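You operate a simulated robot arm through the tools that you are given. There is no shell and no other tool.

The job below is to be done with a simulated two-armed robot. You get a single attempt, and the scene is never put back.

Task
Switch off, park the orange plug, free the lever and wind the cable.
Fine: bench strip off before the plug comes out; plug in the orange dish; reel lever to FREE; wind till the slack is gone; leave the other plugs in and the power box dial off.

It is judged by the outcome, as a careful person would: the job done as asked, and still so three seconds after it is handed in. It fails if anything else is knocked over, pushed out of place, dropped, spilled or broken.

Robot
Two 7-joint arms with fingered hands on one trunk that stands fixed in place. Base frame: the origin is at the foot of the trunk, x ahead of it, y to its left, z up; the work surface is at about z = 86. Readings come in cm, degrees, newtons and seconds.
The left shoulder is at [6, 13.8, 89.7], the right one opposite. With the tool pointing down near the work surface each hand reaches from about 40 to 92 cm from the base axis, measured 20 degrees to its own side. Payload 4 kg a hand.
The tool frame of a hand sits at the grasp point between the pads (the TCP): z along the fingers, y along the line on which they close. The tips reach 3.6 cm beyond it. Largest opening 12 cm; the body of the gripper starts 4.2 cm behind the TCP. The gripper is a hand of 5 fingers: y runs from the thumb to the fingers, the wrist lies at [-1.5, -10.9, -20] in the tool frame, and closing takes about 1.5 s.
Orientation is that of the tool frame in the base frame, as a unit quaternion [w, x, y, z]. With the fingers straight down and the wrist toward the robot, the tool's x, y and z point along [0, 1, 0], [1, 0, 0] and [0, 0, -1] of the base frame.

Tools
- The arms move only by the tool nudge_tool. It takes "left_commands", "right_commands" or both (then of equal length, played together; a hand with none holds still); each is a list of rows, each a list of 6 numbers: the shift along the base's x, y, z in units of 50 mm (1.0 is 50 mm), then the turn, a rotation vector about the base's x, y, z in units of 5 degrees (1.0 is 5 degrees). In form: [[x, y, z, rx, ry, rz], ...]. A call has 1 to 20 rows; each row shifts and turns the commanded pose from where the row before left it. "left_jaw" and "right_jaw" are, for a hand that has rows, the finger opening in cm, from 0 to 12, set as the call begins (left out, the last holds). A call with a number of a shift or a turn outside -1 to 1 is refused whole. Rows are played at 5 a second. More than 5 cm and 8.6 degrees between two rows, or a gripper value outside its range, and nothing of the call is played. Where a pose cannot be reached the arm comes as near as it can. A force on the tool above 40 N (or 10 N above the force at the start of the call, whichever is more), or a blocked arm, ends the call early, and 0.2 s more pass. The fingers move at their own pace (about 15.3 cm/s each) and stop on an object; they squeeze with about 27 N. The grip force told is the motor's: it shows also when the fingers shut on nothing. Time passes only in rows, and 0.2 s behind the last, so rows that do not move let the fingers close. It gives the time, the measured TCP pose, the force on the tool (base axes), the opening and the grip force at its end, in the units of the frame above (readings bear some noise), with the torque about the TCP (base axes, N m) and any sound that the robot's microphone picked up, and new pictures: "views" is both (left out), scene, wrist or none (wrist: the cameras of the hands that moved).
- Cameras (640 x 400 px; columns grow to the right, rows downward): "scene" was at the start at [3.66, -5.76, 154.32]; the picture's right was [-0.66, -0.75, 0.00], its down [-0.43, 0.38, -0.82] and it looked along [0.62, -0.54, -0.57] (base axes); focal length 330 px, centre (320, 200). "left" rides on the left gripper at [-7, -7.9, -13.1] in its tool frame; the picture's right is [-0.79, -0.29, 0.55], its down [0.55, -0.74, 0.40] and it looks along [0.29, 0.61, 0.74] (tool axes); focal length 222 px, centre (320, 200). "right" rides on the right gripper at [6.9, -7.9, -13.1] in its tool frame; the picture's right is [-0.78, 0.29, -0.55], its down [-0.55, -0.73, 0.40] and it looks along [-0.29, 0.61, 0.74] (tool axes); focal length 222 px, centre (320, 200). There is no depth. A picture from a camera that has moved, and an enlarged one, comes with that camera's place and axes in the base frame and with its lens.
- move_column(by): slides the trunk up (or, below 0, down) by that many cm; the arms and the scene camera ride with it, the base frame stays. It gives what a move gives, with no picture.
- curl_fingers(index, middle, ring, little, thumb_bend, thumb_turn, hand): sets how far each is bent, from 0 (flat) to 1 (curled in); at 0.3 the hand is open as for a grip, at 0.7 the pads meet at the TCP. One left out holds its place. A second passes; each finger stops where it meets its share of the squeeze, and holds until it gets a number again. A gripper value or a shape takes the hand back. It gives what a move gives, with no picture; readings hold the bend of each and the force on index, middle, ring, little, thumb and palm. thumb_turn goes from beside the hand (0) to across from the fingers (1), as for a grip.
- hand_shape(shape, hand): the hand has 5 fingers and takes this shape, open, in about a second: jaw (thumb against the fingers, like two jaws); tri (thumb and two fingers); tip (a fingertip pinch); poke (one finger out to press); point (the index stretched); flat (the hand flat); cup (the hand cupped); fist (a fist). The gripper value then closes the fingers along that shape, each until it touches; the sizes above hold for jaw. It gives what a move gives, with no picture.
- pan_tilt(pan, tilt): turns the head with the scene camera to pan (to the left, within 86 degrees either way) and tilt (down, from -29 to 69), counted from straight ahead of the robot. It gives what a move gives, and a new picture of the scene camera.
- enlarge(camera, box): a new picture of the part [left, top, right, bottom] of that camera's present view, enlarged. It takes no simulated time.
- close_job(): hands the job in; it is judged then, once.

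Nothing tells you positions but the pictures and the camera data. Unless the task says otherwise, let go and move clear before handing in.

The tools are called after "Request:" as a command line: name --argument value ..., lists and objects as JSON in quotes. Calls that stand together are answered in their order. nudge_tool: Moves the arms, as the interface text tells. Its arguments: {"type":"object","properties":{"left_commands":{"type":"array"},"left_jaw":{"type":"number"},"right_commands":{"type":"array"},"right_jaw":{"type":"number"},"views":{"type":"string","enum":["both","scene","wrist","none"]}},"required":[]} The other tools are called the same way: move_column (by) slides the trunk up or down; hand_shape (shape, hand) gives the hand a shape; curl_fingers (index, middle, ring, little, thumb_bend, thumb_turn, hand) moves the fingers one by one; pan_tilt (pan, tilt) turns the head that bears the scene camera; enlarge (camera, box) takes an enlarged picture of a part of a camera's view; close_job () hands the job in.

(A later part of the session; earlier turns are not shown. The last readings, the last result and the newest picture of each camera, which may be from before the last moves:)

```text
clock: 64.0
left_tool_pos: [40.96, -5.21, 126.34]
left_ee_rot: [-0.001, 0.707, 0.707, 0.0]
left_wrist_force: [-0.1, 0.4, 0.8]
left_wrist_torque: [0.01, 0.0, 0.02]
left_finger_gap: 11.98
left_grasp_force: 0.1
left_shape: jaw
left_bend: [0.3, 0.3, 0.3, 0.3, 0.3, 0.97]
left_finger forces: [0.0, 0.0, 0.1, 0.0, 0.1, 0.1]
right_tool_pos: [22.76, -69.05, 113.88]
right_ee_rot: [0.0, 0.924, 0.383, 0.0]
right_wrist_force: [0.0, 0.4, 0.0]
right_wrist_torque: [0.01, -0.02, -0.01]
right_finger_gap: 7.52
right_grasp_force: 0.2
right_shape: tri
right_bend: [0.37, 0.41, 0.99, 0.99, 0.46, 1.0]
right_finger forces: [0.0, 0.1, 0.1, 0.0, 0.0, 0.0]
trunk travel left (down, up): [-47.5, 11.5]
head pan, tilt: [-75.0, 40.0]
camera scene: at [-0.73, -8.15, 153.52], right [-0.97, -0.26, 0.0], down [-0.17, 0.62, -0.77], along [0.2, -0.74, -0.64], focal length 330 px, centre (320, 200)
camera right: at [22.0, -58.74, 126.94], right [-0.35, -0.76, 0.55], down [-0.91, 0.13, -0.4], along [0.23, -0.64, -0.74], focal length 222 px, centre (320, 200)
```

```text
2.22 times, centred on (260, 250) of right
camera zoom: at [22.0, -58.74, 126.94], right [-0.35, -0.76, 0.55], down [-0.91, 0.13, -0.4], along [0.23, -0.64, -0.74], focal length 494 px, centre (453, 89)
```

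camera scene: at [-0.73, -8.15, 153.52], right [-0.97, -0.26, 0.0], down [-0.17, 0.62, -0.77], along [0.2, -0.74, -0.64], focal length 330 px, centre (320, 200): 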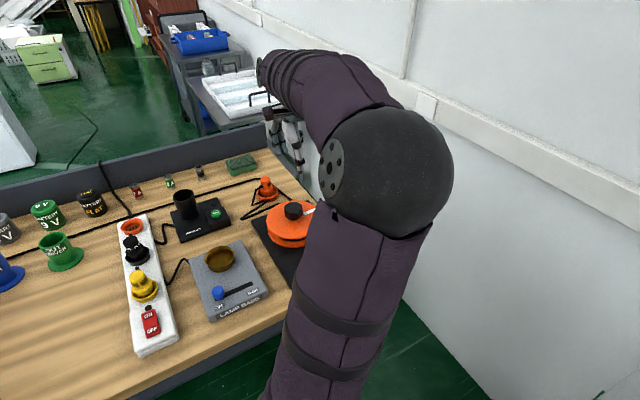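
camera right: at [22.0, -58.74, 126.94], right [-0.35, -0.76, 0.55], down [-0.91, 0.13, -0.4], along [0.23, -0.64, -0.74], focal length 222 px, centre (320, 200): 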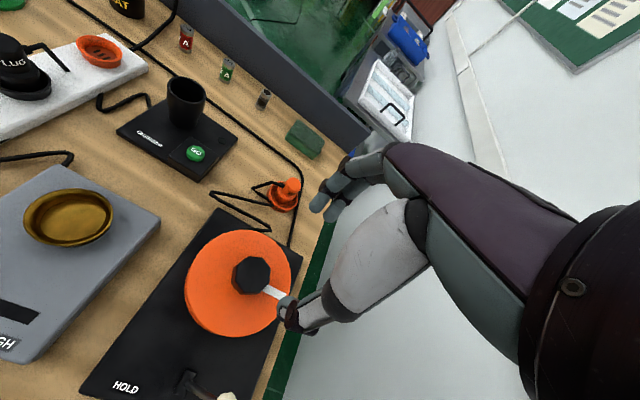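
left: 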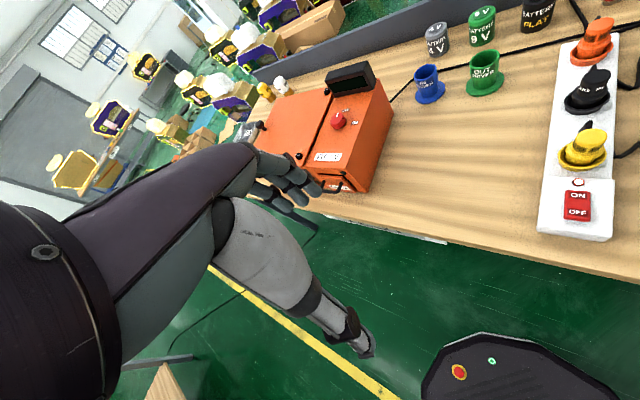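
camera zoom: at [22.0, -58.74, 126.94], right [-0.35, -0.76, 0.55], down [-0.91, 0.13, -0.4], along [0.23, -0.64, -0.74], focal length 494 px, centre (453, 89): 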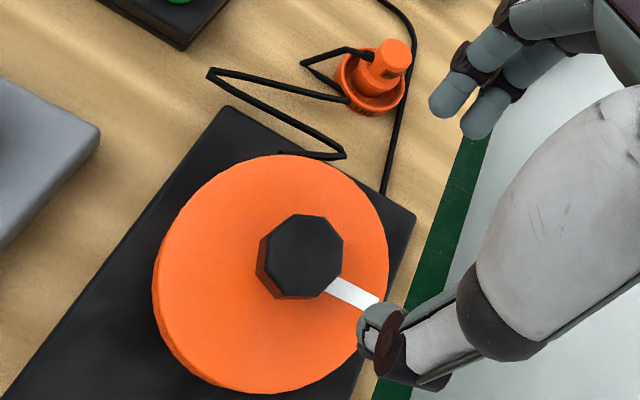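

The knob centre reads about (23.2,-69.5). I'll shift slightly and come down to just above it, then re-check.

Request:
nudge_tool --right_commands '[[0.15, -0.03, -0.5, 0, 0, 0], [0, 0, -0.5, 0, 0, 0], [0, 0, -0.5, 0, 0, 0], [0, 0, -0.5, 0, 0, 0], [0, 0, -0.2, 0, 0, 0], [0, 0, 0, 0, 0, 0]]' --views "wrist"

Request:
enlarge --camera "right" --box '[190, 160, 370, 320]'

```text
clock: 65.4
left_tool_pos: [41.04, -5.18, 126.32]
left_ee_rot: [0.0, 0.707, 0.707, 0.0]
left_wrist_force: [0.0, 0.7, -0.3]
left_wrist_torque: [-0.01, 0.02, 0.0]
left_finger_gap: 11.97
left_grasp_force: 0.0
left_shape: jaw
left_bend: [0.3, 0.3, 0.3, 0.3, 0.3, 0.97]
left_finger forces: [0.0, 0.0, 0.0, 0.1, 0.1, 0.1]
right_tool_pos: [23.48, -69.25, 102.86]
right_ee_rot: [0.0, 0.924, 0.382, 0.0]
right_wrist_force: [-0.6, -0.6, 0.7]
right_wrist_torque: [-0.01, 0.0, 0.01]
right_finger_gap: 7.52
right_grasp_force: 0.0
right_shape: tri
right_bend: [0.37, 0.41, 0.99, 0.99, 0.46, 1.0]
right_finger forces: [0.0, 0.1, 0.1, 0.1, 0.0, 0.0]
trunk travel left (down, up): [-47.5, 11.5]
head pan, tilt: [-75.0, 40.0]
camera right: at [22.75, -58.86, 115.94], right [-0.35, -0.76, 0.55], down [-0.91, 0.13, -0.4], along [0.23, -0.64, -0.74], focal length 222 px, centre (320, 200)
```

right: 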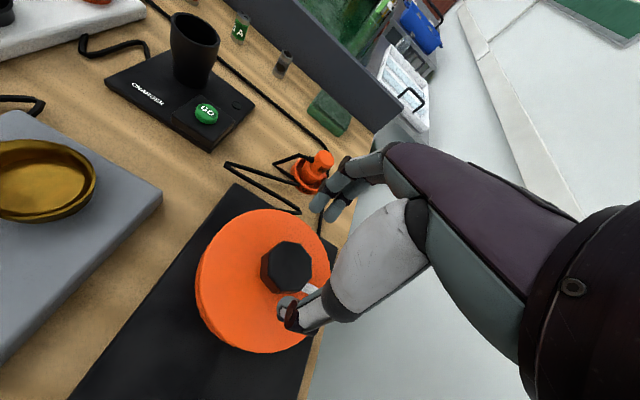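

```text
2.50 times, centred on (280, 240) of right
camera zoom: at [22.75, -58.86, 115.94], right [-0.35, -0.76, 0.55], down [-0.91, 0.13, -0.4], along [0.23, -0.64, -0.74], focal length 555 px, centre (420, 100)
```

zoom: 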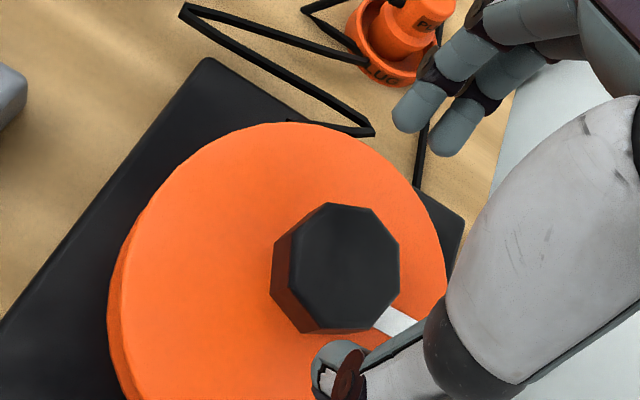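

Request:
nudge_tool --right_commands '[[-0.04, 0.07, -0.3, 0, 0, 0], [0, 0, -0.3, 0, 0, 0], [0, 0, -0.25, 0, 0, 0], [0, 0, -0.2, 0, 0, 0], [0, 0, 0, 0, 0, 0]]' --views "none"

Request:
enlarge --camera "right" --box '[190, 160, 370, 320]'

```text
clock: 66.6
left_tool_pos: [40.99, -5.08, 126.4]
left_ee_rot: [-0.001, 0.707, 0.707, 0.0]
left_wrist_force: [-0.1, 0.8, -0.5]
left_wrist_torque: [-0.01, -0.01, -0.03]
left_finger_gap: 11.98
left_grasp_force: 0.1
left_shape: jaw
left_bend: [0.3, 0.3, 0.3, 0.3, 0.3, 0.97]
left_finger forces: [0.0, 0.0, 0.1, 0.0, 0.1, 0.1]
right_tool_pos: [23.33, -69.0, 97.66]
right_ee_rot: [0.001, 0.924, 0.383, 0.0]
right_wrist_force: [-1.2, 0.4, -0.2]
right_wrist_torque: [-0.01, -0.01, -0.02]
right_finger_gap: 7.55
right_grasp_force: 0.0
right_shape: tri
right_bend: [0.37, 0.41, 0.99, 0.99, 0.46, 1.0]
right_finger forces: [0.0, 0.0, 0.0, 0.0, 0.0, 0.0]
trunk travel left (down, up): [-47.5, 11.5]
head pan, tilt: [-75.0, 40.0]
```

```text
2.50 times, centred on (280, 240) of right
camera zoom: at [22.55, -58.6, 110.77], right [-0.35, -0.76, 0.55], down [-0.91, 0.13, -0.4], along [0.23, -0.64, -0.74], focal length 555 px, centre (420, 100)
```

zoom: 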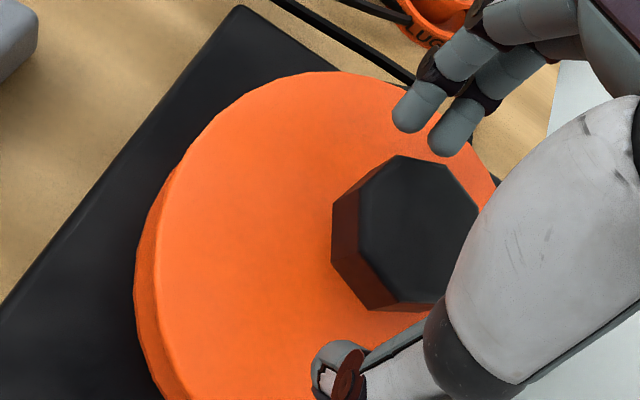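

The knob is centred between thumb and fingers. I'll drop a few millimetres and close.

Request:
nudge_tool --right_commands '[[0.02, 0, -0.06, 0, 0, 0], [0, 0, 0, 0, 0, 0], [0, 0, 0, 0, 0, 0], [0, 0, 0, 0, 0, 0], [0, 0, 0, 0, 0, 0], [0, 0, 0, 0, 0, 0], [0, 0, 0, 0, 0, 0], [0, 0, 0, 0, 0, 0]]' --right_jaw 0 --views "none"

Request:
enlarge --camera "right" --box '[190, 120, 370, 320]'

Request:
enlarge --camera "scene" --box '[230, 150, 370, 290]'

```text
clock: 68.4
left_tool_pos: [40.86, -4.99, 126.27]
left_ee_rot: [0.0, 0.707, 0.707, 0.0]
left_wrist_force: [-0.6, -0.1, -0.4]
left_wrist_torque: [0.03, -0.01, -0.01]
left_finger_gap: 11.96
left_grasp_force: 0.0
left_shape: jaw
left_bend: [0.3, 0.3, 0.3, 0.3, 0.3, 0.97]
left_finger forces: [0.1, 0.0, 0.1, 0.1, 0.0, 0.1]
right_tool_pos: [23.36, -69.06, 97.45]
right_ee_rot: [0.002, 0.924, 0.382, 0.001]
right_wrist_force: [-0.6, 0.1, 5.8]
right_wrist_torque: [-0.04, -0.02, 0.01]
right_finger_gap: 4.21
right_grasp_force: 26.9
right_shape: tri
right_bend: [0.5, 0.5, 1.0, 1.0, 0.68, 1.0]
right_finger forces: [11.7, 12.8, 0.1, 0.0, 24.7, 0.0]
trunk travel left (down, up): [-47.5, 11.5]
head pan, tilt: [-75.0, 40.0]
```

```text
2.00 times, centred on (280, 220) of right
camera zoom: at [22.61, -58.58, 110.52], right [-0.35, -0.76, 0.55], down [-0.91, 0.13, -0.4], along [0.23, -0.64, -0.74], focal length 444 px, centre (400, 160)
```

zoom: 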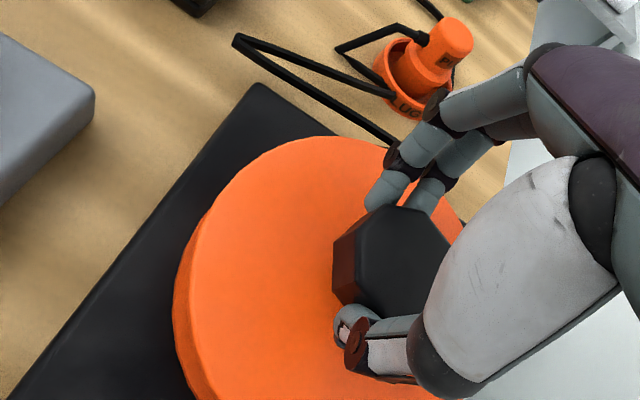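

```text
2.86 times, centred on (300, 220) of scene
camera zoom: at [-0.77, -8.07, 153.53], right [-0.97, -0.26, 0.0], down [-0.17, 0.62, -0.77], along [0.2, -0.74, -0.64], focal length 942 px, centre (377, 143)
```

zoom: 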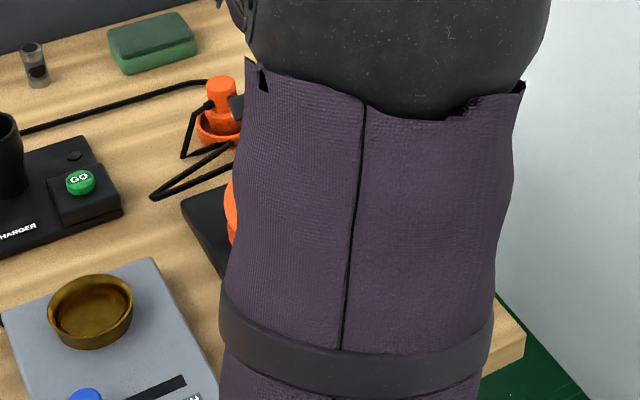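

The grip on the knob is firm. I'll make a small clockwise test turn of 20° and watch how the cable responds.

Request:
nudge_tool --right_commands '[[0, 0, 0, 0, 0, -0.5], [0, 0, 0, 0, 0, -0.7], [0, 0, 0, 0, 0, -0.9], [0, 0, 0, 0, 0, -0.9], [0, 0, 0, 0, 0, -1], [0, 0, 0, 0, 0, 0]]' --views "none"

Request:
enlarge --camera "right" --box '[190, 120, 370, 320]'

Request:
enlarge --camera "scene" --box '[230, 150, 370, 290]'

```text
clock: 69.8
left_tool_pos: [41.02, -5.24, 126.2]
left_ee_rot: [0.001, 0.707, 0.707, 0.0]
left_wrist_force: [-0.2, 0.8, -0.5]
left_wrist_torque: [-0.02, 0.01, 0.01]
left_finger_gap: 12.0
left_grasp_force: 0.0
left_shape: jaw
left_bend: [0.3, 0.3, 0.3, 0.3, 0.3, 0.97]
left_finger forces: [0.0, 0.1, 0.0, 0.0, 0.0, 0.1]
right_tool_pos: [23.47, -69.03, 97.4]
right_ee_rot: [0.001, 0.976, 0.217, 0.0]
right_wrist_force: [6.5, -5.5, 8.0]
right_wrist_torque: [-0.23, -0.23, 0.06]
right_finger_gap: 4.12
right_grasp_force: 27.2
right_shape: tri
right_bend: [0.49, 0.49, 1.0, 1.0, 0.68, 1.0]
right_finger forces: [15.2, 16.1, 0.0, 0.0, 23.4, 0.0]
trunk travel left (down, up): [-47.5, 11.5]
head pan, tilt: [-75.0, 40.0]
```

```text
2.00 times, centred on (280, 220) of right
camera zoom: at [26.36, -58.97, 110.51], right [-0.59, -0.6, 0.55], down [-0.81, 0.43, -0.4], along [0.0, -0.68, -0.74], focal length 444 px, centre (400, 160)
```

zoom: 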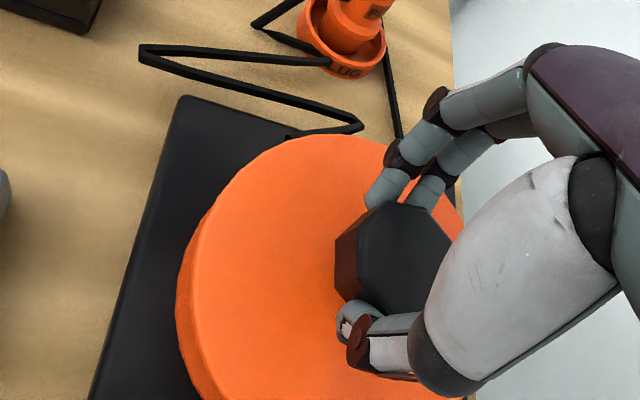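

```text
2.86 times, centred on (300, 220) of scene
camera zoom: at [-0.71, -8.13, 153.53], right [-0.97, -0.26, 0.0], down [-0.17, 0.62, -0.77], along [0.2, -0.74, -0.64], focal length 942 px, centre (377, 143)
```

zoom: 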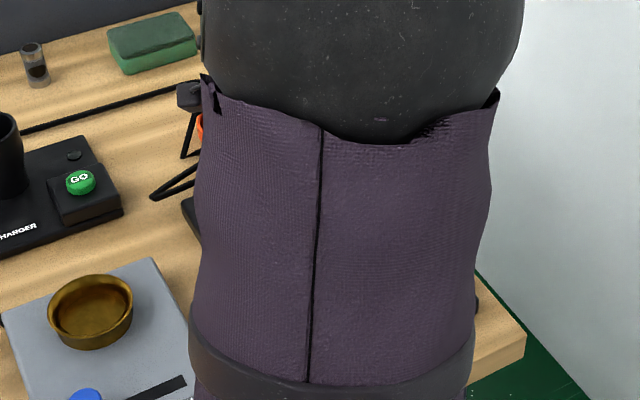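

The knob turns easily with the hand, but it's too little to see a change in the cable. I'll turn another 45° clockwise, easing in the direction of the side force.

Request:
nudge_tool --right_commands '[[0.02, -0.02, 0, 0, 0, -1], [0.02, -0.02, 0, 0, 0, -1], [0.01, -0.01, 0, 0, 0, -1], [0, 0, 0, 0, 0, -1], [0, 0, 0, 0, 0, -1], [0, 0, 0, 0, 0, -1], [0, 0, 0, 0, 0, -1], [0, 0, 0, 0, 0, -1], [0, 0, 0, 0, 0, -1], [0, 0, 0, 0, 0, 0]]' --views "none"

Request:
enlarge --camera "right" --box '[190, 120, 370, 320]'

Request:
enlarge --camera "scene" --box '[230, 150, 370, 290]'

```text
clock: 72.0
left_tool_pos: [41.0, -5.21, 126.35]
left_ee_rot: [0.0, 0.707, 0.707, 0.001]
left_wrist_force: [0.0, -0.6, 0.1]
left_wrist_torque: [0.04, 0.02, 0.02]
left_finger_gap: 11.98
left_grasp_force: 0.1
left_shape: jaw
left_bend: [0.3, 0.3, 0.3, 0.3, 0.3, 0.97]
left_finger forces: [0.0, 0.0, 0.0, 0.0, 0.1, 0.0]
right_tool_pos: [23.69, -69.24, 97.4]
right_ee_rot: [0.0, 0.985, -0.174, -0.001]
right_wrist_force: [7.1, -15.0, 14.1]
right_wrist_torque: [-0.69, -0.04, 0.11]
right_finger_gap: 4.24
right_grasp_force: 27.2
right_shape: tri
right_bend: [0.47, 0.48, 1.0, 1.0, 0.69, 1.0]
right_finger forces: [18.7, 17.1, 0.1, 0.0, 23.2, 0.0]
trunk travel left (down, up): [-47.5, 11.5]
head pan, tilt: [-75.0, 40.0]
```

```text
2.00 times, centred on (280, 220) of right
camera zoom: at [32.82, -64.35, 110.47], right [-0.84, 0.0, 0.55], down [-0.26, 0.88, -0.4], along [-0.48, -0.48, -0.74], focal length 444 px, centre (400, 160)
```

zoom: 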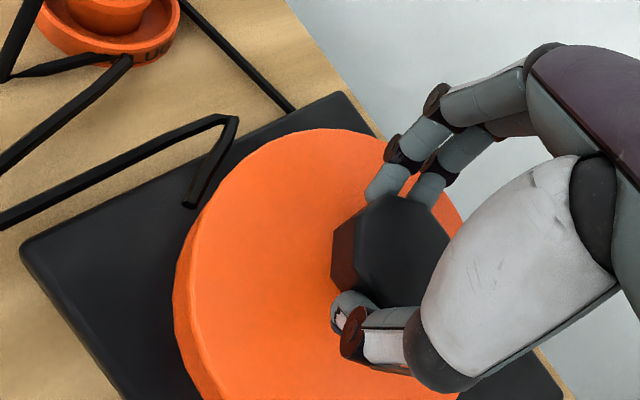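

```text
2.86 times, centred on (300, 220) of scene
camera zoom: at [-0.71, -8.19, 153.53], right [-0.97, -0.26, 0.0], down [-0.17, 0.62, -0.77], along [0.2, -0.74, -0.64], focal length 942 px, centre (377, 143)
```

zoom: 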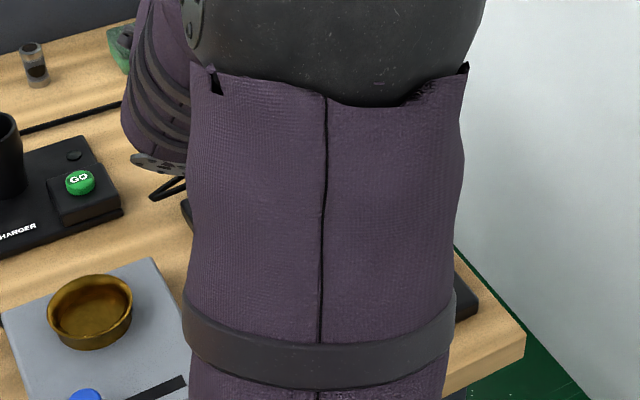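

Request:
enlarge --camera "right" --box '[0, 0, 640, 400]'

Request:
enlarge --camera "right" --box '[60, 60, 300, 230]'

```text
1.00 times, centred on (320, 200) of right (not enlarged: the box is as wide or as high as the picture)
camera zoom: at [32.82, -64.35, 110.47], right [-0.84, 0.0, 0.55], down [-0.26, 0.88, -0.4], along [-0.48, -0.48, -0.74], focal length 222 px, centre (320, 200)
```

zoom: 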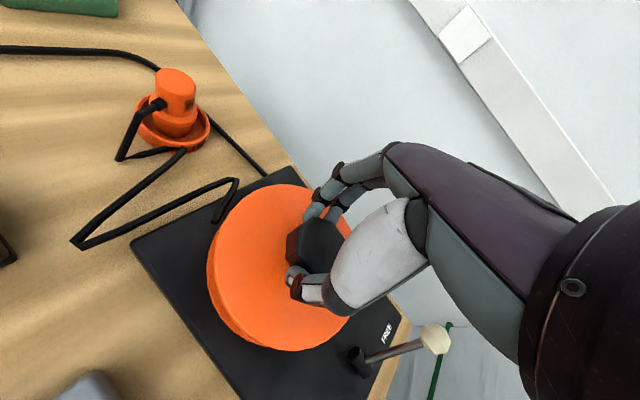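

```text
2.35 times, centred on (180, 145) of right
camera zoom: at [32.82, -64.35, 110.47], right [-0.84, 0.0, 0.55], down [-0.26, 0.88, -0.4], along [-0.48, -0.48, -0.74], focal length 523 px, centre (649, 329)
```

zoom: 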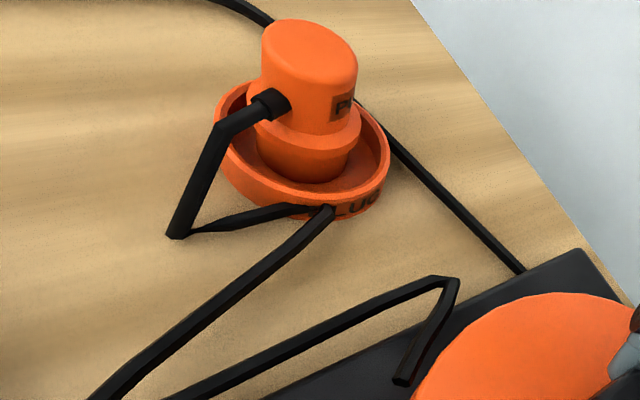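

The cable nodes haven't moved at all after 65° clockwise, so that isn't the winding direction. I'll turn counter-clockwise well past the start position and compare.

Request:
nudge_tool --right_commands '[[-0.005, 0.004, 0, 0, 0, 1], [-0.005, 0.004, 0, 0, 0, 1], [-0.005, 0.004, 0, 0, 0, 1], [-0.005, 0.004, 0, 0, 0, 1], [-0.005, 0.004, 0, 0, 0, 1], [-0.005, 0.004, 0, 0, 0, 1], [-0.005, 0.005, 0, 0, 0, 1], [-0.005, 0.005, 0, 0, 0, 1], [-0.005, 0.005, 0, 0, 0, 1], [-0.005, 0.005, 0, 0, 0, 1], [-0.005, 0.005, 0, 0, 0, 1], [-0.005, 0.005, 0, 0, 0, 1], [-0.005, 0.005, 0, 0, 0, 1], [-0.0075, 0, 0, 0, 0, 1], [-0.0075, 0, 0, 0, 0, 1], [-0.0075, 0, 0, 0, 0, 1], [-0.0075, 0, 0, 0, 0, 1], [-0.0075, 0, 0, 0, 0, 1], [-0.0075, 0, 0, 0, 0, 1], [0, 0, 0, 0, 0, 0]]' --views "wrist"

Request:
enlarge --camera "right" --box '[190, 100, 370, 320]'

Request:
enlarge --camera "scene" --box '[230, 150, 370, 290]'

```text
clock: 76.2
left_tool_pos: [40.99, -5.04, 126.28]
left_ee_rot: [-0.001, 0.707, 0.707, -0.001]
left_wrist_force: [0.6, -0.1, 0.0]
left_wrist_torque: [0.01, -0.03, -0.03]
left_finger_gap: 11.97
left_grasp_force: 0.0
left_shape: jaw
left_bend: [0.3, 0.3, 0.3, 0.3, 0.3, 0.97]
left_finger forces: [0.1, 0.0, 0.0, 0.0, 0.1, 0.0]
right_tool_pos: [23.19, -68.88, 97.36]
right_ee_rot: [0.0, 0.793, 0.609, 0.0]
right_wrist_force: [2.0, 4.9, 2.0]
right_wrist_torque: [0.17, -0.04, -0.18]
right_finger_gap: 3.85
right_grasp_force: 27.6
right_shape: tri
right_bend: [0.51, 0.51, 1.0, 1.0, 0.7, 0.96]
right_finger forces: [9.8, 11.4, 0.0, 0.1, 25.2, 0.0]
trunk travel left (down, up): [-47.5, 11.5]
head pan, tilt: [-75.0, 40.0]
camera right: at [17.27, -60.21, 110.45], right [0.08, -0.83, 0.55], down [-0.85, -0.34, -0.4], along [0.52, -0.43, -0.74], focal length 222 px, centre (320, 200)
```

right: 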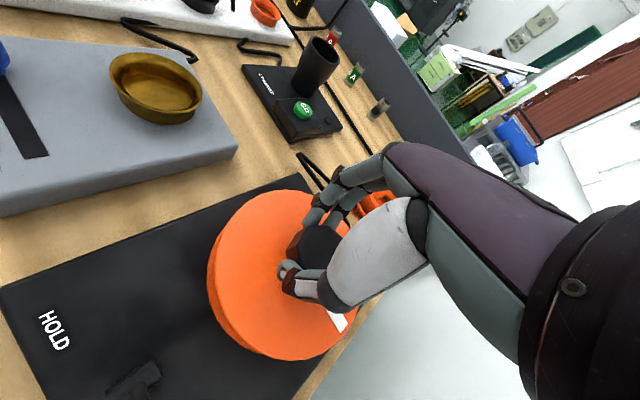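

```text
1.82 times, centred on (280, 210) of right
camera zoom: at [17.27, -60.21, 110.45], right [0.08, -0.83, 0.55], down [-0.85, -0.34, -0.4], along [0.52, -0.43, -0.74], focal length 404 px, centre (393, 182)
```

zoom: 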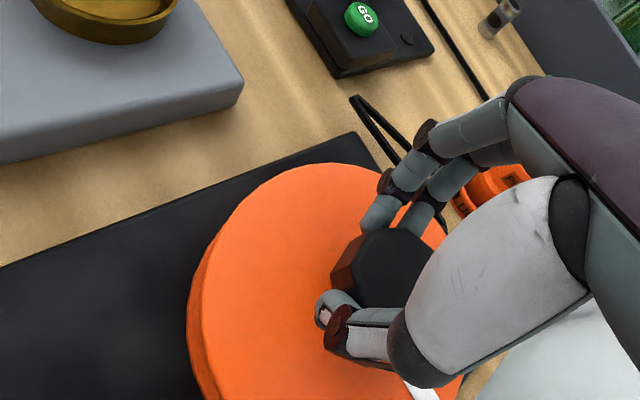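

```text
2.86 times, centred on (300, 220) of scene
camera zoom: at [-0.73, -8.05, 153.52], right [-0.97, -0.26, 0.0], down [-0.17, 0.62, -0.77], along [0.2, -0.74, -0.64], focal length 942 px, centre (377, 143)
```

zoom: 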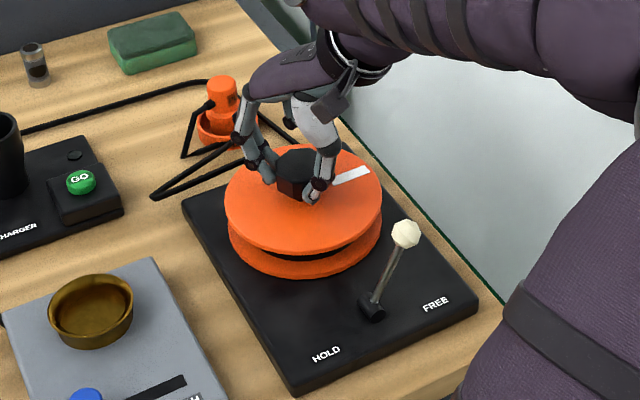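

The white mark on the disc is back exactly where it started even though the hand turned 30° further, so counter-clockwise is blocked and the fingers slipped. I'll turn clockwise a little while the head camera can see the mark.

Request:
nudge_tool --right_commands '[[0.0075, 0, 0, 0, 0, -1], [0.0075, 0, 0, 0, 0, -1], [0.0075, 0, 0, 0, 0, -1], [0.0075, 0, 0, 0, 0, -1], [0, 0, 0, 0, 0, 0]]' --views "none"

Request:
enlarge --camera "scene" --box '[230, 150, 370, 290]'

Request:
enlarge --camera "right" --box '[190, 100, 370, 320]'

```text
clock: 77.4
left_tool_pos: [41.08, -5.06, 126.23]
left_ee_rot: [0.0, 0.707, 0.707, 0.0]
left_wrist_force: [-0.5, -0.5, 0.2]
left_wrist_torque: [0.03, 0.01, 0.04]
left_finger_gap: 11.96
left_grasp_force: 0.1
left_shape: jaw
left_bend: [0.3, 0.3, 0.3, 0.3, 0.3, 0.97]
left_finger forces: [0.0, 0.0, 0.0, 0.1, 0.0, 0.0]
right_tool_pos: [23.47, -68.92, 97.36]
right_ee_rot: [-0.001, 0.887, 0.462, 0.0]
right_wrist_force: [5.5, 8.6, -1.5]
right_wrist_torque: [0.24, -0.15, 0.02]
right_finger_gap: 3.82
right_grasp_force: 26.9
right_shape: tri
right_bend: [0.51, 0.51, 1.0, 1.0, 0.7, 0.97]
right_finger forces: [10.6, 12.3, 0.0, 0.0, 25.7, 0.0]
trunk travel left (down, up): [-47.5, 11.5]
head pan, tilt: [-75.0, 40.0]
```

```text
2.86 times, centred on (300, 220) of scene
camera zoom: at [-0.67, -8.04, 153.53], right [-0.97, -0.26, 0.0], down [-0.17, 0.62, -0.77], along [0.2, -0.74, -0.64], focal length 942 px, centre (377, 143)
```

zoom: 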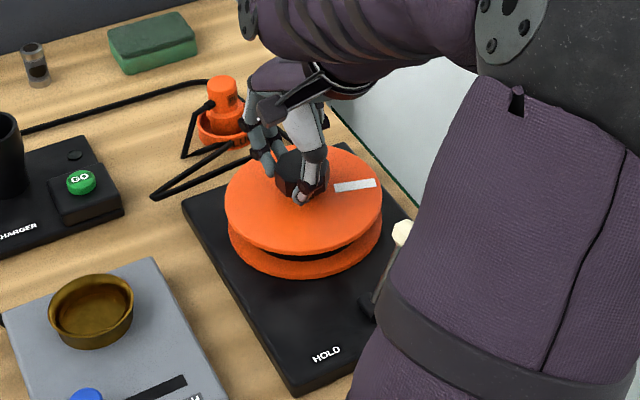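

```text
1.82 times, centred on (280, 210) of right
camera zoom: at [20.87, -58.8, 110.47], right [-0.21, -0.81, 0.55], down [-0.92, -0.03, -0.4], along [0.34, -0.59, -0.74], focal length 404 px, centre (393, 182)
```

zoom: 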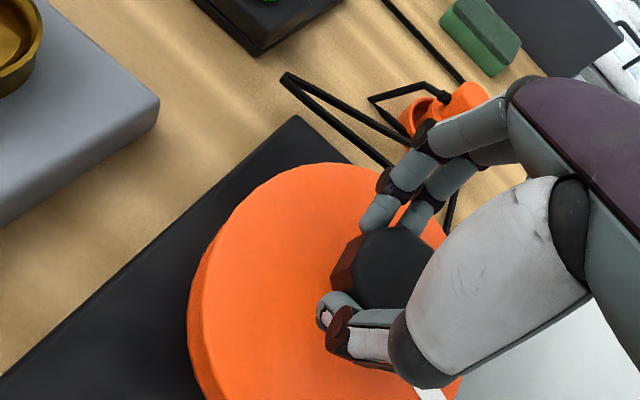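

The disc does follow the hand clockwise, and the mark moved about 18°. Clockwise is the only free direction, so I'll continue a long clockwise stroke and watch the cable.

Request:
nudge_tool --right_commands '[[0.014, -0.001, 0, 0, 0, -1], [0.014, -0.001, 0, 0, 0, -1], [0.014, -0.001, 0, 0, 0, -1], [0.014, -0.001, 0, 0, 0, -1], [0.014, -0.001, 0, 0, 0, -1], [0.005, -0.011, 0, 0, 0, -1], [0.005, -0.011, 0, 0, 0, -1], [0.005, -0.011, 0, 0, 0, -1], [0.005, -0.011, 0, 0, 0, -1], [0.005, -0.011, 0, 0, 0, -1], [0.005, -0.011, 0, 0, 0, -1], [0, -0.012, 0, 0, 0, -1], [0, -0.012, 0, 0, 0, -1], [0, -0.012, 0, 0, 0, -1], [0, -0.012, 0, 0, 0, -1], [0, -0.012, 0, 0, 0, -1], [0, -0.012, 0, 0, 0, -1], [0, -0.012, 0, 0, 0, -1], [0, 0, 0, 0, 0, 0]]' --views "both"

Request:
enlarge --camera "right" --box '[60, 60, 300, 230]'

```text
clock: 81.4
left_tool_pos: [41.23, -5.21, 126.31]
left_ee_rot: [-0.002, 0.707, 0.707, 0.0]
left_wrist_force: [0.5, -1.1, 0.6]
left_wrist_torque: [-0.01, -0.02, 0.04]
left_finger_gap: 11.97
left_grasp_force: 0.1
left_shape: jaw
left_bend: [0.3, 0.3, 0.3, 0.3, 0.3, 0.97]
left_finger forces: [0.0, 0.0, 0.0, 0.0, 0.0, 0.0]
right_tool_pos: [23.84, -69.97, 97.33]
right_ee_rot: [0.0, 0.953, -0.301, 0.0]
right_wrist_force: [10.8, -15.1, 5.1]
right_wrist_torque: [-0.52, -0.19, 0.13]
right_finger_gap: 3.82
right_grasp_force: 27.1
right_shape: tri
right_bend: [0.5, 0.49, 1.0, 1.0, 0.7, 0.97]
right_finger forces: [14.8, 14.7, 0.1, 0.0, 23.1, 0.0]
trunk travel left (down, up): [-47.5, 11.5]
head pan, tilt: [-75.0, 40.0]
camera scene: at [-0.65, -8.27, 153.52], right [-0.97, -0.26, 0.0], down [-0.17, 0.62, -0.77], along [0.2, -0.74, -0.64], focal length 330 px, centre (320, 200)
camera right: at [34.04, -67.53, 110.42], right [-0.81, 0.21, 0.55], down [-0.03, 0.92, -0.4], along [-0.59, -0.34, -0.74], focal length 222 px, centre (320, 200)
```

scene: 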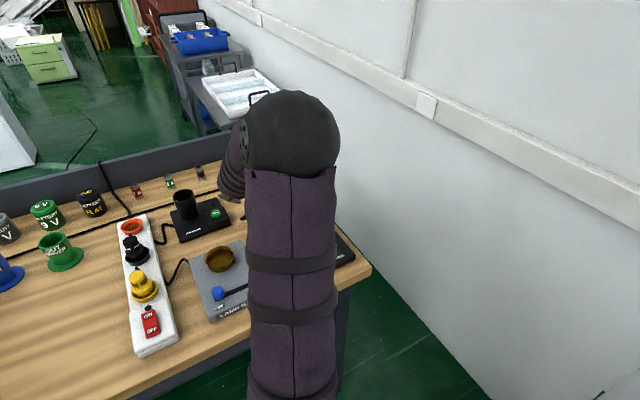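
right: 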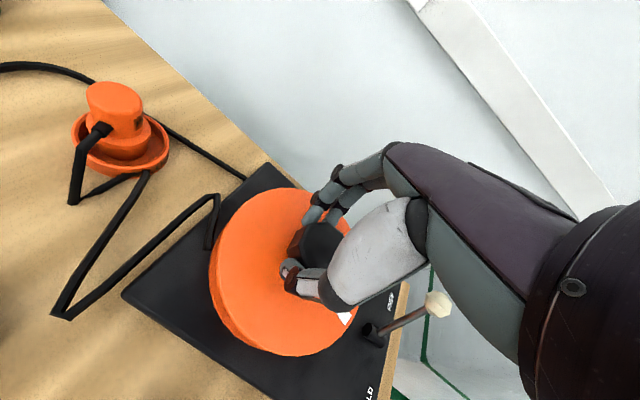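

```text
2.35 times, centred on (180, 145) of right
camera zoom: at [34.04, -67.53, 110.42], right [-0.81, 0.21, 0.55], down [-0.03, 0.92, -0.4], along [-0.59, -0.34, -0.74], focal length 523 px, centre (649, 329)
```

zoom: 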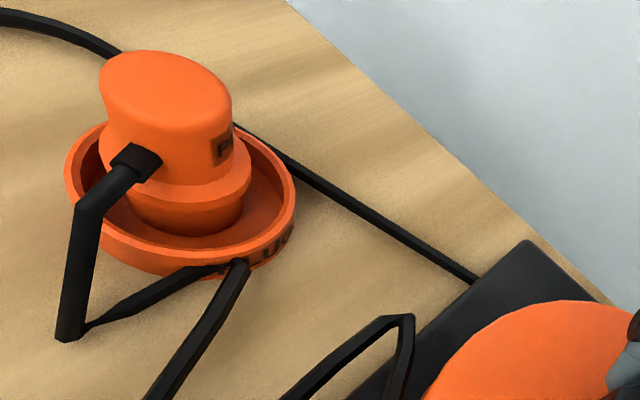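

The disc has now turned about 100° clockwise with no counter-force. I'll release and check the disc stays put before winding the hand back for another stroke.

Request:
nudge_tool --right_commands '[[0.02, -0.02, 0, 0, 0, 0], [0, 0, 0, 0, 0, 0], [0, 0, 0, 0, 0, 0], [0, 0, 0, 0, 0, 0], [0, 0, 0, 0, 0, 0]]' --right_jaw 8 --views "wrist"

```text
clock: 82.6
left_tool_pos: [40.92, -5.15, 126.29]
left_ee_rot: [0.0, 0.707, 0.707, -0.001]
left_wrist_force: [-0.2, 0.4, 0.3]
left_wrist_torque: [0.01, 0.0, 0.03]
left_finger_gap: 11.98
left_grasp_force: 0.1
left_shape: jaw
left_bend: [0.3, 0.3, 0.3, 0.3, 0.3, 0.97]
left_finger forces: [0.0, 0.1, 0.0, 0.0, 0.0, 0.1]
right_tool_pos: [23.82, -69.79, 97.37]
right_ee_rot: [0.0, 0.954, -0.301, -0.001]
right_wrist_force: [-0.1, -0.1, 0.3]
right_wrist_torque: [-0.04, 0.02, -0.02]
right_finger_gap: 7.97
right_grasp_force: 0.1
right_shape: tri
right_bend: [0.36, 0.39, 0.99, 0.99, 0.43, 1.0]
right_finger forces: [0.0, 0.0, 0.0, 0.0, 0.0, 0.0]
trunk travel left (down, up): [-47.5, 11.5]
head pan, tilt: [-75.0, 40.0]
camera right: at [34.1, -67.45, 110.45], right [-0.81, 0.21, 0.55], down [-0.03, 0.92, -0.4], along [-0.59, -0.34, -0.74], focal length 222 px, centre (320, 200)
```

right: 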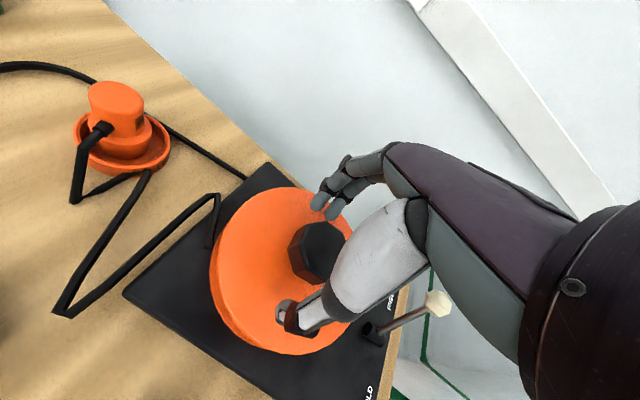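

Request:
enlarge --camera "right" --box '[200, 170, 400, 370]'

Request:
enlarge --camera "right" --box '[40, 60, 240, 330]'

```text
2.00 times, centred on (300, 270) of right
camera zoom: at [34.1, -67.45, 110.45], right [-0.81, 0.21, 0.55], down [-0.03, 0.92, -0.4], along [-0.59, -0.34, -0.74], focal length 444 px, centre (360, 60)
```

zoom: 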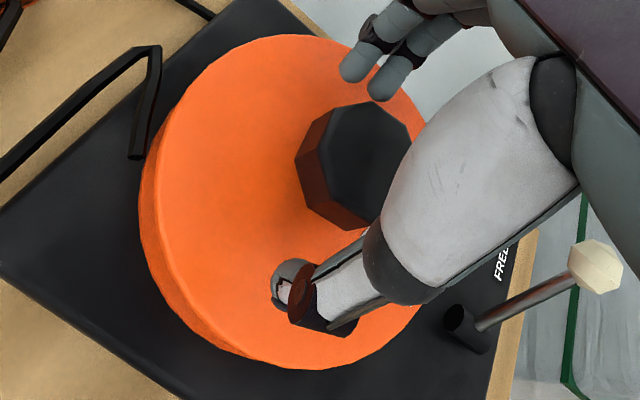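

```text
1.48 times, centred on (140, 195) of right
camera zoom: at [34.1, -67.45, 110.45], right [-0.81, 0.21, 0.55], down [-0.03, 0.92, -0.4], along [-0.59, -0.34, -0.74], focal length 329 px, centre (587, 207)
```

zoom: 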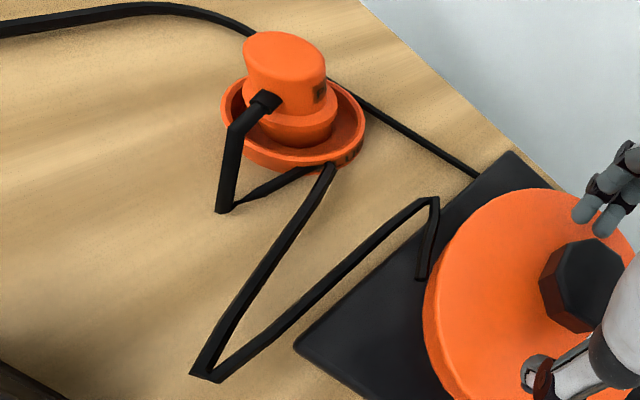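

The disc stayed where I left it, and the mark sits about 103° clockwise of its start. I'll swing the open hand back counter-clockwise for the next stroke.

Request:
nudge_tool --right_commands '[[0.008, 0.007, 0, 0, 0, 1], [0.008, 0.007, 0, 0, 0, 1], [0.008, 0.007, 0, 0, 0, 1], [0.008, 0.007, 0, 0, 0, 1], [0.008, 0.007, 0, 0, 0, 1], [0.008, 0.007, 0, 0, 0, 1], [0.008, 0.007, 0, 0, 0, 1], [-0.0086, 0.0146, 0, 0, 0, 1], [-0.0086, 0.0146, 0, 0, 0, 1], [-0.0086, 0.0146, 0, 0, 0, 1], [-0.0086, 0.0146, 0, 0, 0, 1], [-0.0086, 0.0146, 0, 0, 0, 1], [-0.0086, 0.0146, 0, 0, 0, 1], [-0.0086, 0.0146, 0, 0, 0, 1], [-0.0086, 0.0146, 0, 0, 0, 1], [-0.0086, 0.0146, 0, 0, 0, 1], [-0.0086, 0.0146, 0, 0, 0, 1], [0, 0, 0, 0, 0, 0]]' --views "none"

Request:
nudge_tool --right_commands '[[-0.017, 0.004, 0, 0, 0, 1], [-0.017, 0.004, 0, 0, 0, 1], [-0.017, 0.004, 0, 0, 0, 1], [-0.017, 0.004, 0, 0, 0, 1], [-0.017, 0.004, 0, 0, 0, 1], [-0.017, 0.004, 0, 0, 0, 1], [-0.017, 0.004, 0, 0, 0, 1], [-0.017, 0.004, 0, 0, 0, 1], [0, 0, 0, 0, 0, 0]]' --views "both"

Request:
enlarge --camera "scene" --box '[230, 150, 370, 290]'

Request:
enlarge --camera "right" --box '[190, 100, 370, 320]'

```text
clock: 86.4
left_tool_pos: [41.06, -5.07, 126.44]
left_ee_rot: [0.0, 0.707, 0.707, 0.001]
left_wrist_force: [0.1, 1.1, -0.6]
left_wrist_torque: [-0.01, -0.02, -0.01]
left_finger_gap: 11.97
left_grasp_force: 0.1
left_shape: jaw
left_bend: [0.3, 0.3, 0.3, 0.3, 0.3, 0.97]
left_finger forces: [0.1, 0.1, 0.0, 0.1, 0.0, 0.0]
right_tool_pos: [23.84, -68.79, 97.41]
right_ee_rot: [0.001, 0.906, 0.423, 0.0]
right_wrist_force: [-0.6, 0.2, -0.5]
right_wrist_torque: [-0.02, -0.04, 0.01]
right_finger_gap: 7.99
right_grasp_force: 0.1
right_shape: tri
right_bend: [0.36, 0.39, 0.99, 0.99, 0.43, 1.0]
right_finger forces: [0.0, 0.0, 0.0, 0.0, 0.1, 0.0]
trunk travel left (down, up): [-47.5, 11.5]
head pan, tilt: [-75.0, 40.0]
```

```text
clock: 88.4
left_tool_pos: [40.91, -5.1, 126.25]
left_ee_rot: [0.0, 0.707, 0.707, 0.0]
left_wrist_force: [0.4, 0.2, -0.3]
left_wrist_torque: [-0.01, -0.01, -0.01]
left_finger_gap: 11.98
left_grasp_force: 0.1
left_shape: jaw
left_bend: [0.3, 0.3, 0.3, 0.3, 0.3, 0.97]
left_finger forces: [0.0, 0.0, 0.1, 0.0, 0.1, 0.0]
right_tool_pos: [22.98, -68.74, 97.28]
right_ee_rot: [0.0, 0.707, 0.707, 0.0]
right_wrist_force: [-1.3, -0.4, 0.1]
right_wrist_torque: [0.0, 0.0, 0.01]
right_finger_gap: 7.97
right_grasp_force: 0.0
right_shape: tri
right_bend: [0.36, 0.39, 0.99, 0.99, 0.43, 1.0]
right_finger forces: [0.0, 0.0, 0.1, 0.0, 0.1, 0.0]
trunk travel left (down, up): [-47.5, 11.5]
head pan, tilt: [-75.0, 40.0]
camera scene: at [-0.75, -8.12, 153.52], right [-0.97, -0.26, 0.0], down [-0.17, 0.62, -0.77], along [0.2, -0.74, -0.64], focal length 330 px, centre (320, 200)
camera right: at [15.05, -61.88, 110.4], right [0.29, -0.78, 0.55], down [-0.73, -0.55, -0.4], along [0.61, -0.29, -0.74], focal length 222 px, centre (320, 200)
```

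scene: 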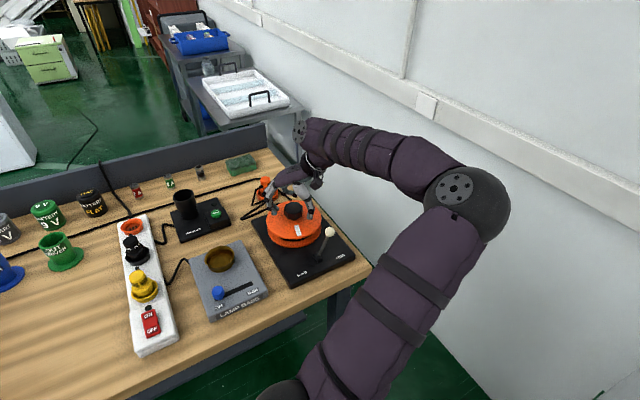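
right: 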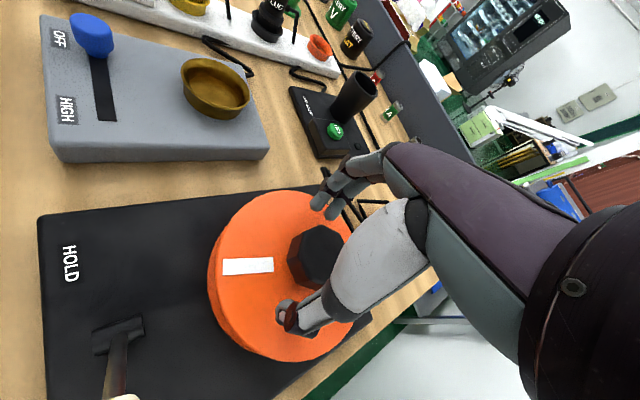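

```text
2.86 times, centred on (300, 220) of scene
camera zoom: at [-0.75, -8.12, 153.52], right [-0.97, -0.26, 0.0], down [-0.17, 0.62, -0.77], along [0.2, -0.74, -0.64], focal length 942 px, centre (377, 143)
```

zoom: 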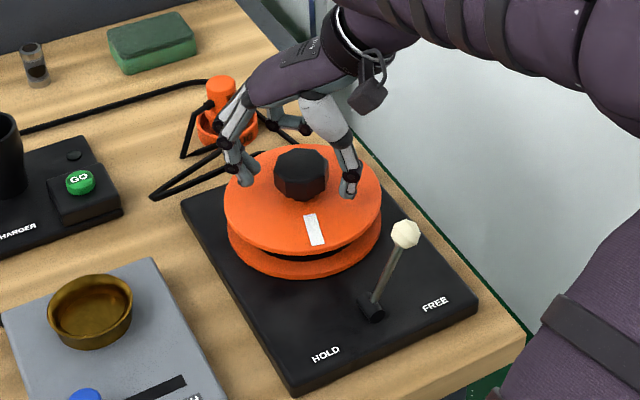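

```text
1.82 times, centred on (280, 210) of right
camera zoom: at [15.05, -61.88, 110.4], right [0.29, -0.78, 0.55], down [-0.73, -0.55, -0.4], along [0.61, -0.29, -0.74], focal length 404 px, centre (393, 182)
```

zoom: 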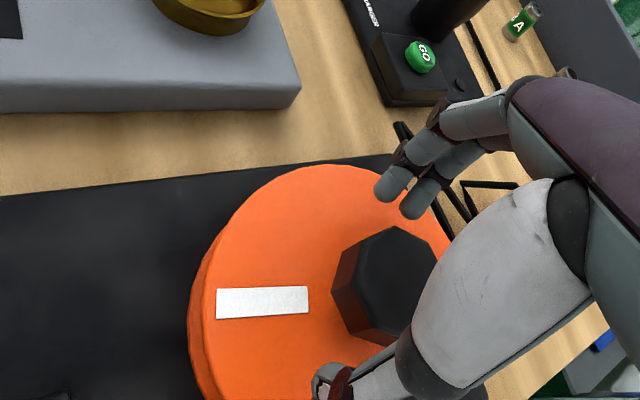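

The mark now points to the near side, so winding is clockwise and the reel holds its position. I'll grip again and do a long 130° clockwise stroke.

Request:
nudge_tool --right_commands '[[0, 0, 0, 0, 0, 0], [0, 0, 0, 0, 0, 0], [0, 0, 0, 0, 0, 0], [0, 0, 0, 0, 0, 0], [0, 0, 0, 0, 0, 0], [0, 0, 0, 0, 0, 0], [0, 0, 0, 0, 0, 0], [0.017, -0.003, 0, 0, 0, -1], [0.017, -0.003, 0, 0, 0, -1], [0.017, -0.003, 0, 0, 0, -1], [0.017, -0.003, 0, 0, 0, -1], [0.017, -0.003, 0, 0, 0, -1], [0.017, -0.003, 0, 0, 0, -1], [0.0137, -0.011, 0, 0, 0, -1], [0.0137, -0.011, 0, 0, 0, -1], [0.0137, -0.011, 0, 0, 0, -1], [0.0137, -0.011, 0, 0, 0, -1], [0.0137, -0.011, 0, 0, 0, -1], [0.0137, -0.011, 0, 0, 0, -1]]' --right_jaw 0 --views "none"

Request:
nudge_tool --right_commands '[[0.006, -0.0163, 0, 0, 0, -1], [0.006, -0.0163, 0, 0, 0, -1], [0.006, -0.0163, 0, 0, 0, -1], [0.006, -0.0163, 0, 0, 0, -1], [0.006, -0.0163, 0, 0, 0, -1], [0.006, -0.0163, 0, 0, 0, -1], [-0.0034, -0.017, 0, 0, 0, -1], [-0.0034, -0.017, 0, 0, 0, -1], [-0.0034, -0.017, 0, 0, 0, -1], [-0.0034, -0.017, 0, 0, 0, -1], [-0.0034, -0.017, 0, 0, 0, -1], [-0.0034, -0.017, 0, 0, 0, -1], [-0.0034, -0.017, 0, 0, 0, -1], [0, 0, 0, 0, 0, 0]]' --views "wrist"

```text
clock: 92.4
left_tool_pos: [40.94, -5.16, 126.31]
left_ee_rot: [0.0, 0.707, 0.707, 0.0]
left_wrist_force: [-0.8, 0.1, 0.2]
left_wrist_torque: [0.01, -0.03, 0.0]
left_finger_gap: 12.0
left_grasp_force: 0.0
left_shape: jaw
left_bend: [0.3, 0.3, 0.3, 0.3, 0.3, 0.97]
left_finger forces: [0.0, 0.0, 0.1, 0.1, 0.0, 0.0]
right_tool_pos: [23.88, -69.12, 97.19]
right_ee_rot: [0.001, 0.966, 0.259, 0.0]
right_wrist_force: [-0.4, -4.2, -1.6]
right_wrist_torque: [-0.12, 0.01, 0.03]
right_finger_gap: 3.88
right_grasp_force: 27.0
right_shape: tri
right_bend: [0.73, 0.52, 1.0, 1.0, 0.67, 1.0]
right_finger forces: [9.5, 14.8, 0.1, 0.0, 23.1, 0.0]
trunk travel left (down, up): [-47.5, 11.5]
head pan, tilt: [-75.0, 40.0]
```

```text
clock: 95.4
left_tool_pos: [40.94, -5.16, 126.36]
left_ee_rot: [0.0, 0.707, 0.707, 0.0]
left_wrist_force: [-0.1, 0.0, 0.6]
left_wrist_torque: [0.01, 0.03, 0.0]
left_finger_gap: 11.98
left_grasp_force: 0.1
left_shape: jaw
left_bend: [0.3, 0.3, 0.3, 0.3, 0.3, 0.97]
left_finger forces: [0.1, 0.1, 0.1, 0.1, 0.0, 0.1]
right_tool_pos: [24.08, -70.3, 97.32]
right_ee_rot: [0.0, 0.954, -0.301, 0.0]
right_wrist_force: [-3.6, -4.7, -1.7]
right_wrist_torque: [-0.23, 0.14, 0.07]
right_finger_gap: 3.89
right_grasp_force: 26.6
right_shape: tri
right_bend: [0.73, 0.51, 1.0, 1.0, 0.67, 1.0]
right_finger forces: [11.3, 16.2, 0.0, 0.0, 21.5, 0.1]
trunk travel left (down, up): [-47.5, 11.5]
head pan, tilt: [-75.0, 40.0]
camera right: at [34.2, -67.87, 110.4], right [-0.81, 0.21, 0.55], down [-0.03, 0.92, -0.4], along [-0.59, -0.34, -0.74], focal length 222 px, centre (320, 200)
```

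right: 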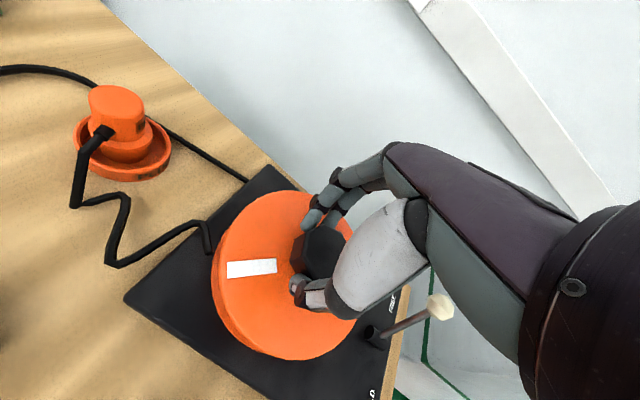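

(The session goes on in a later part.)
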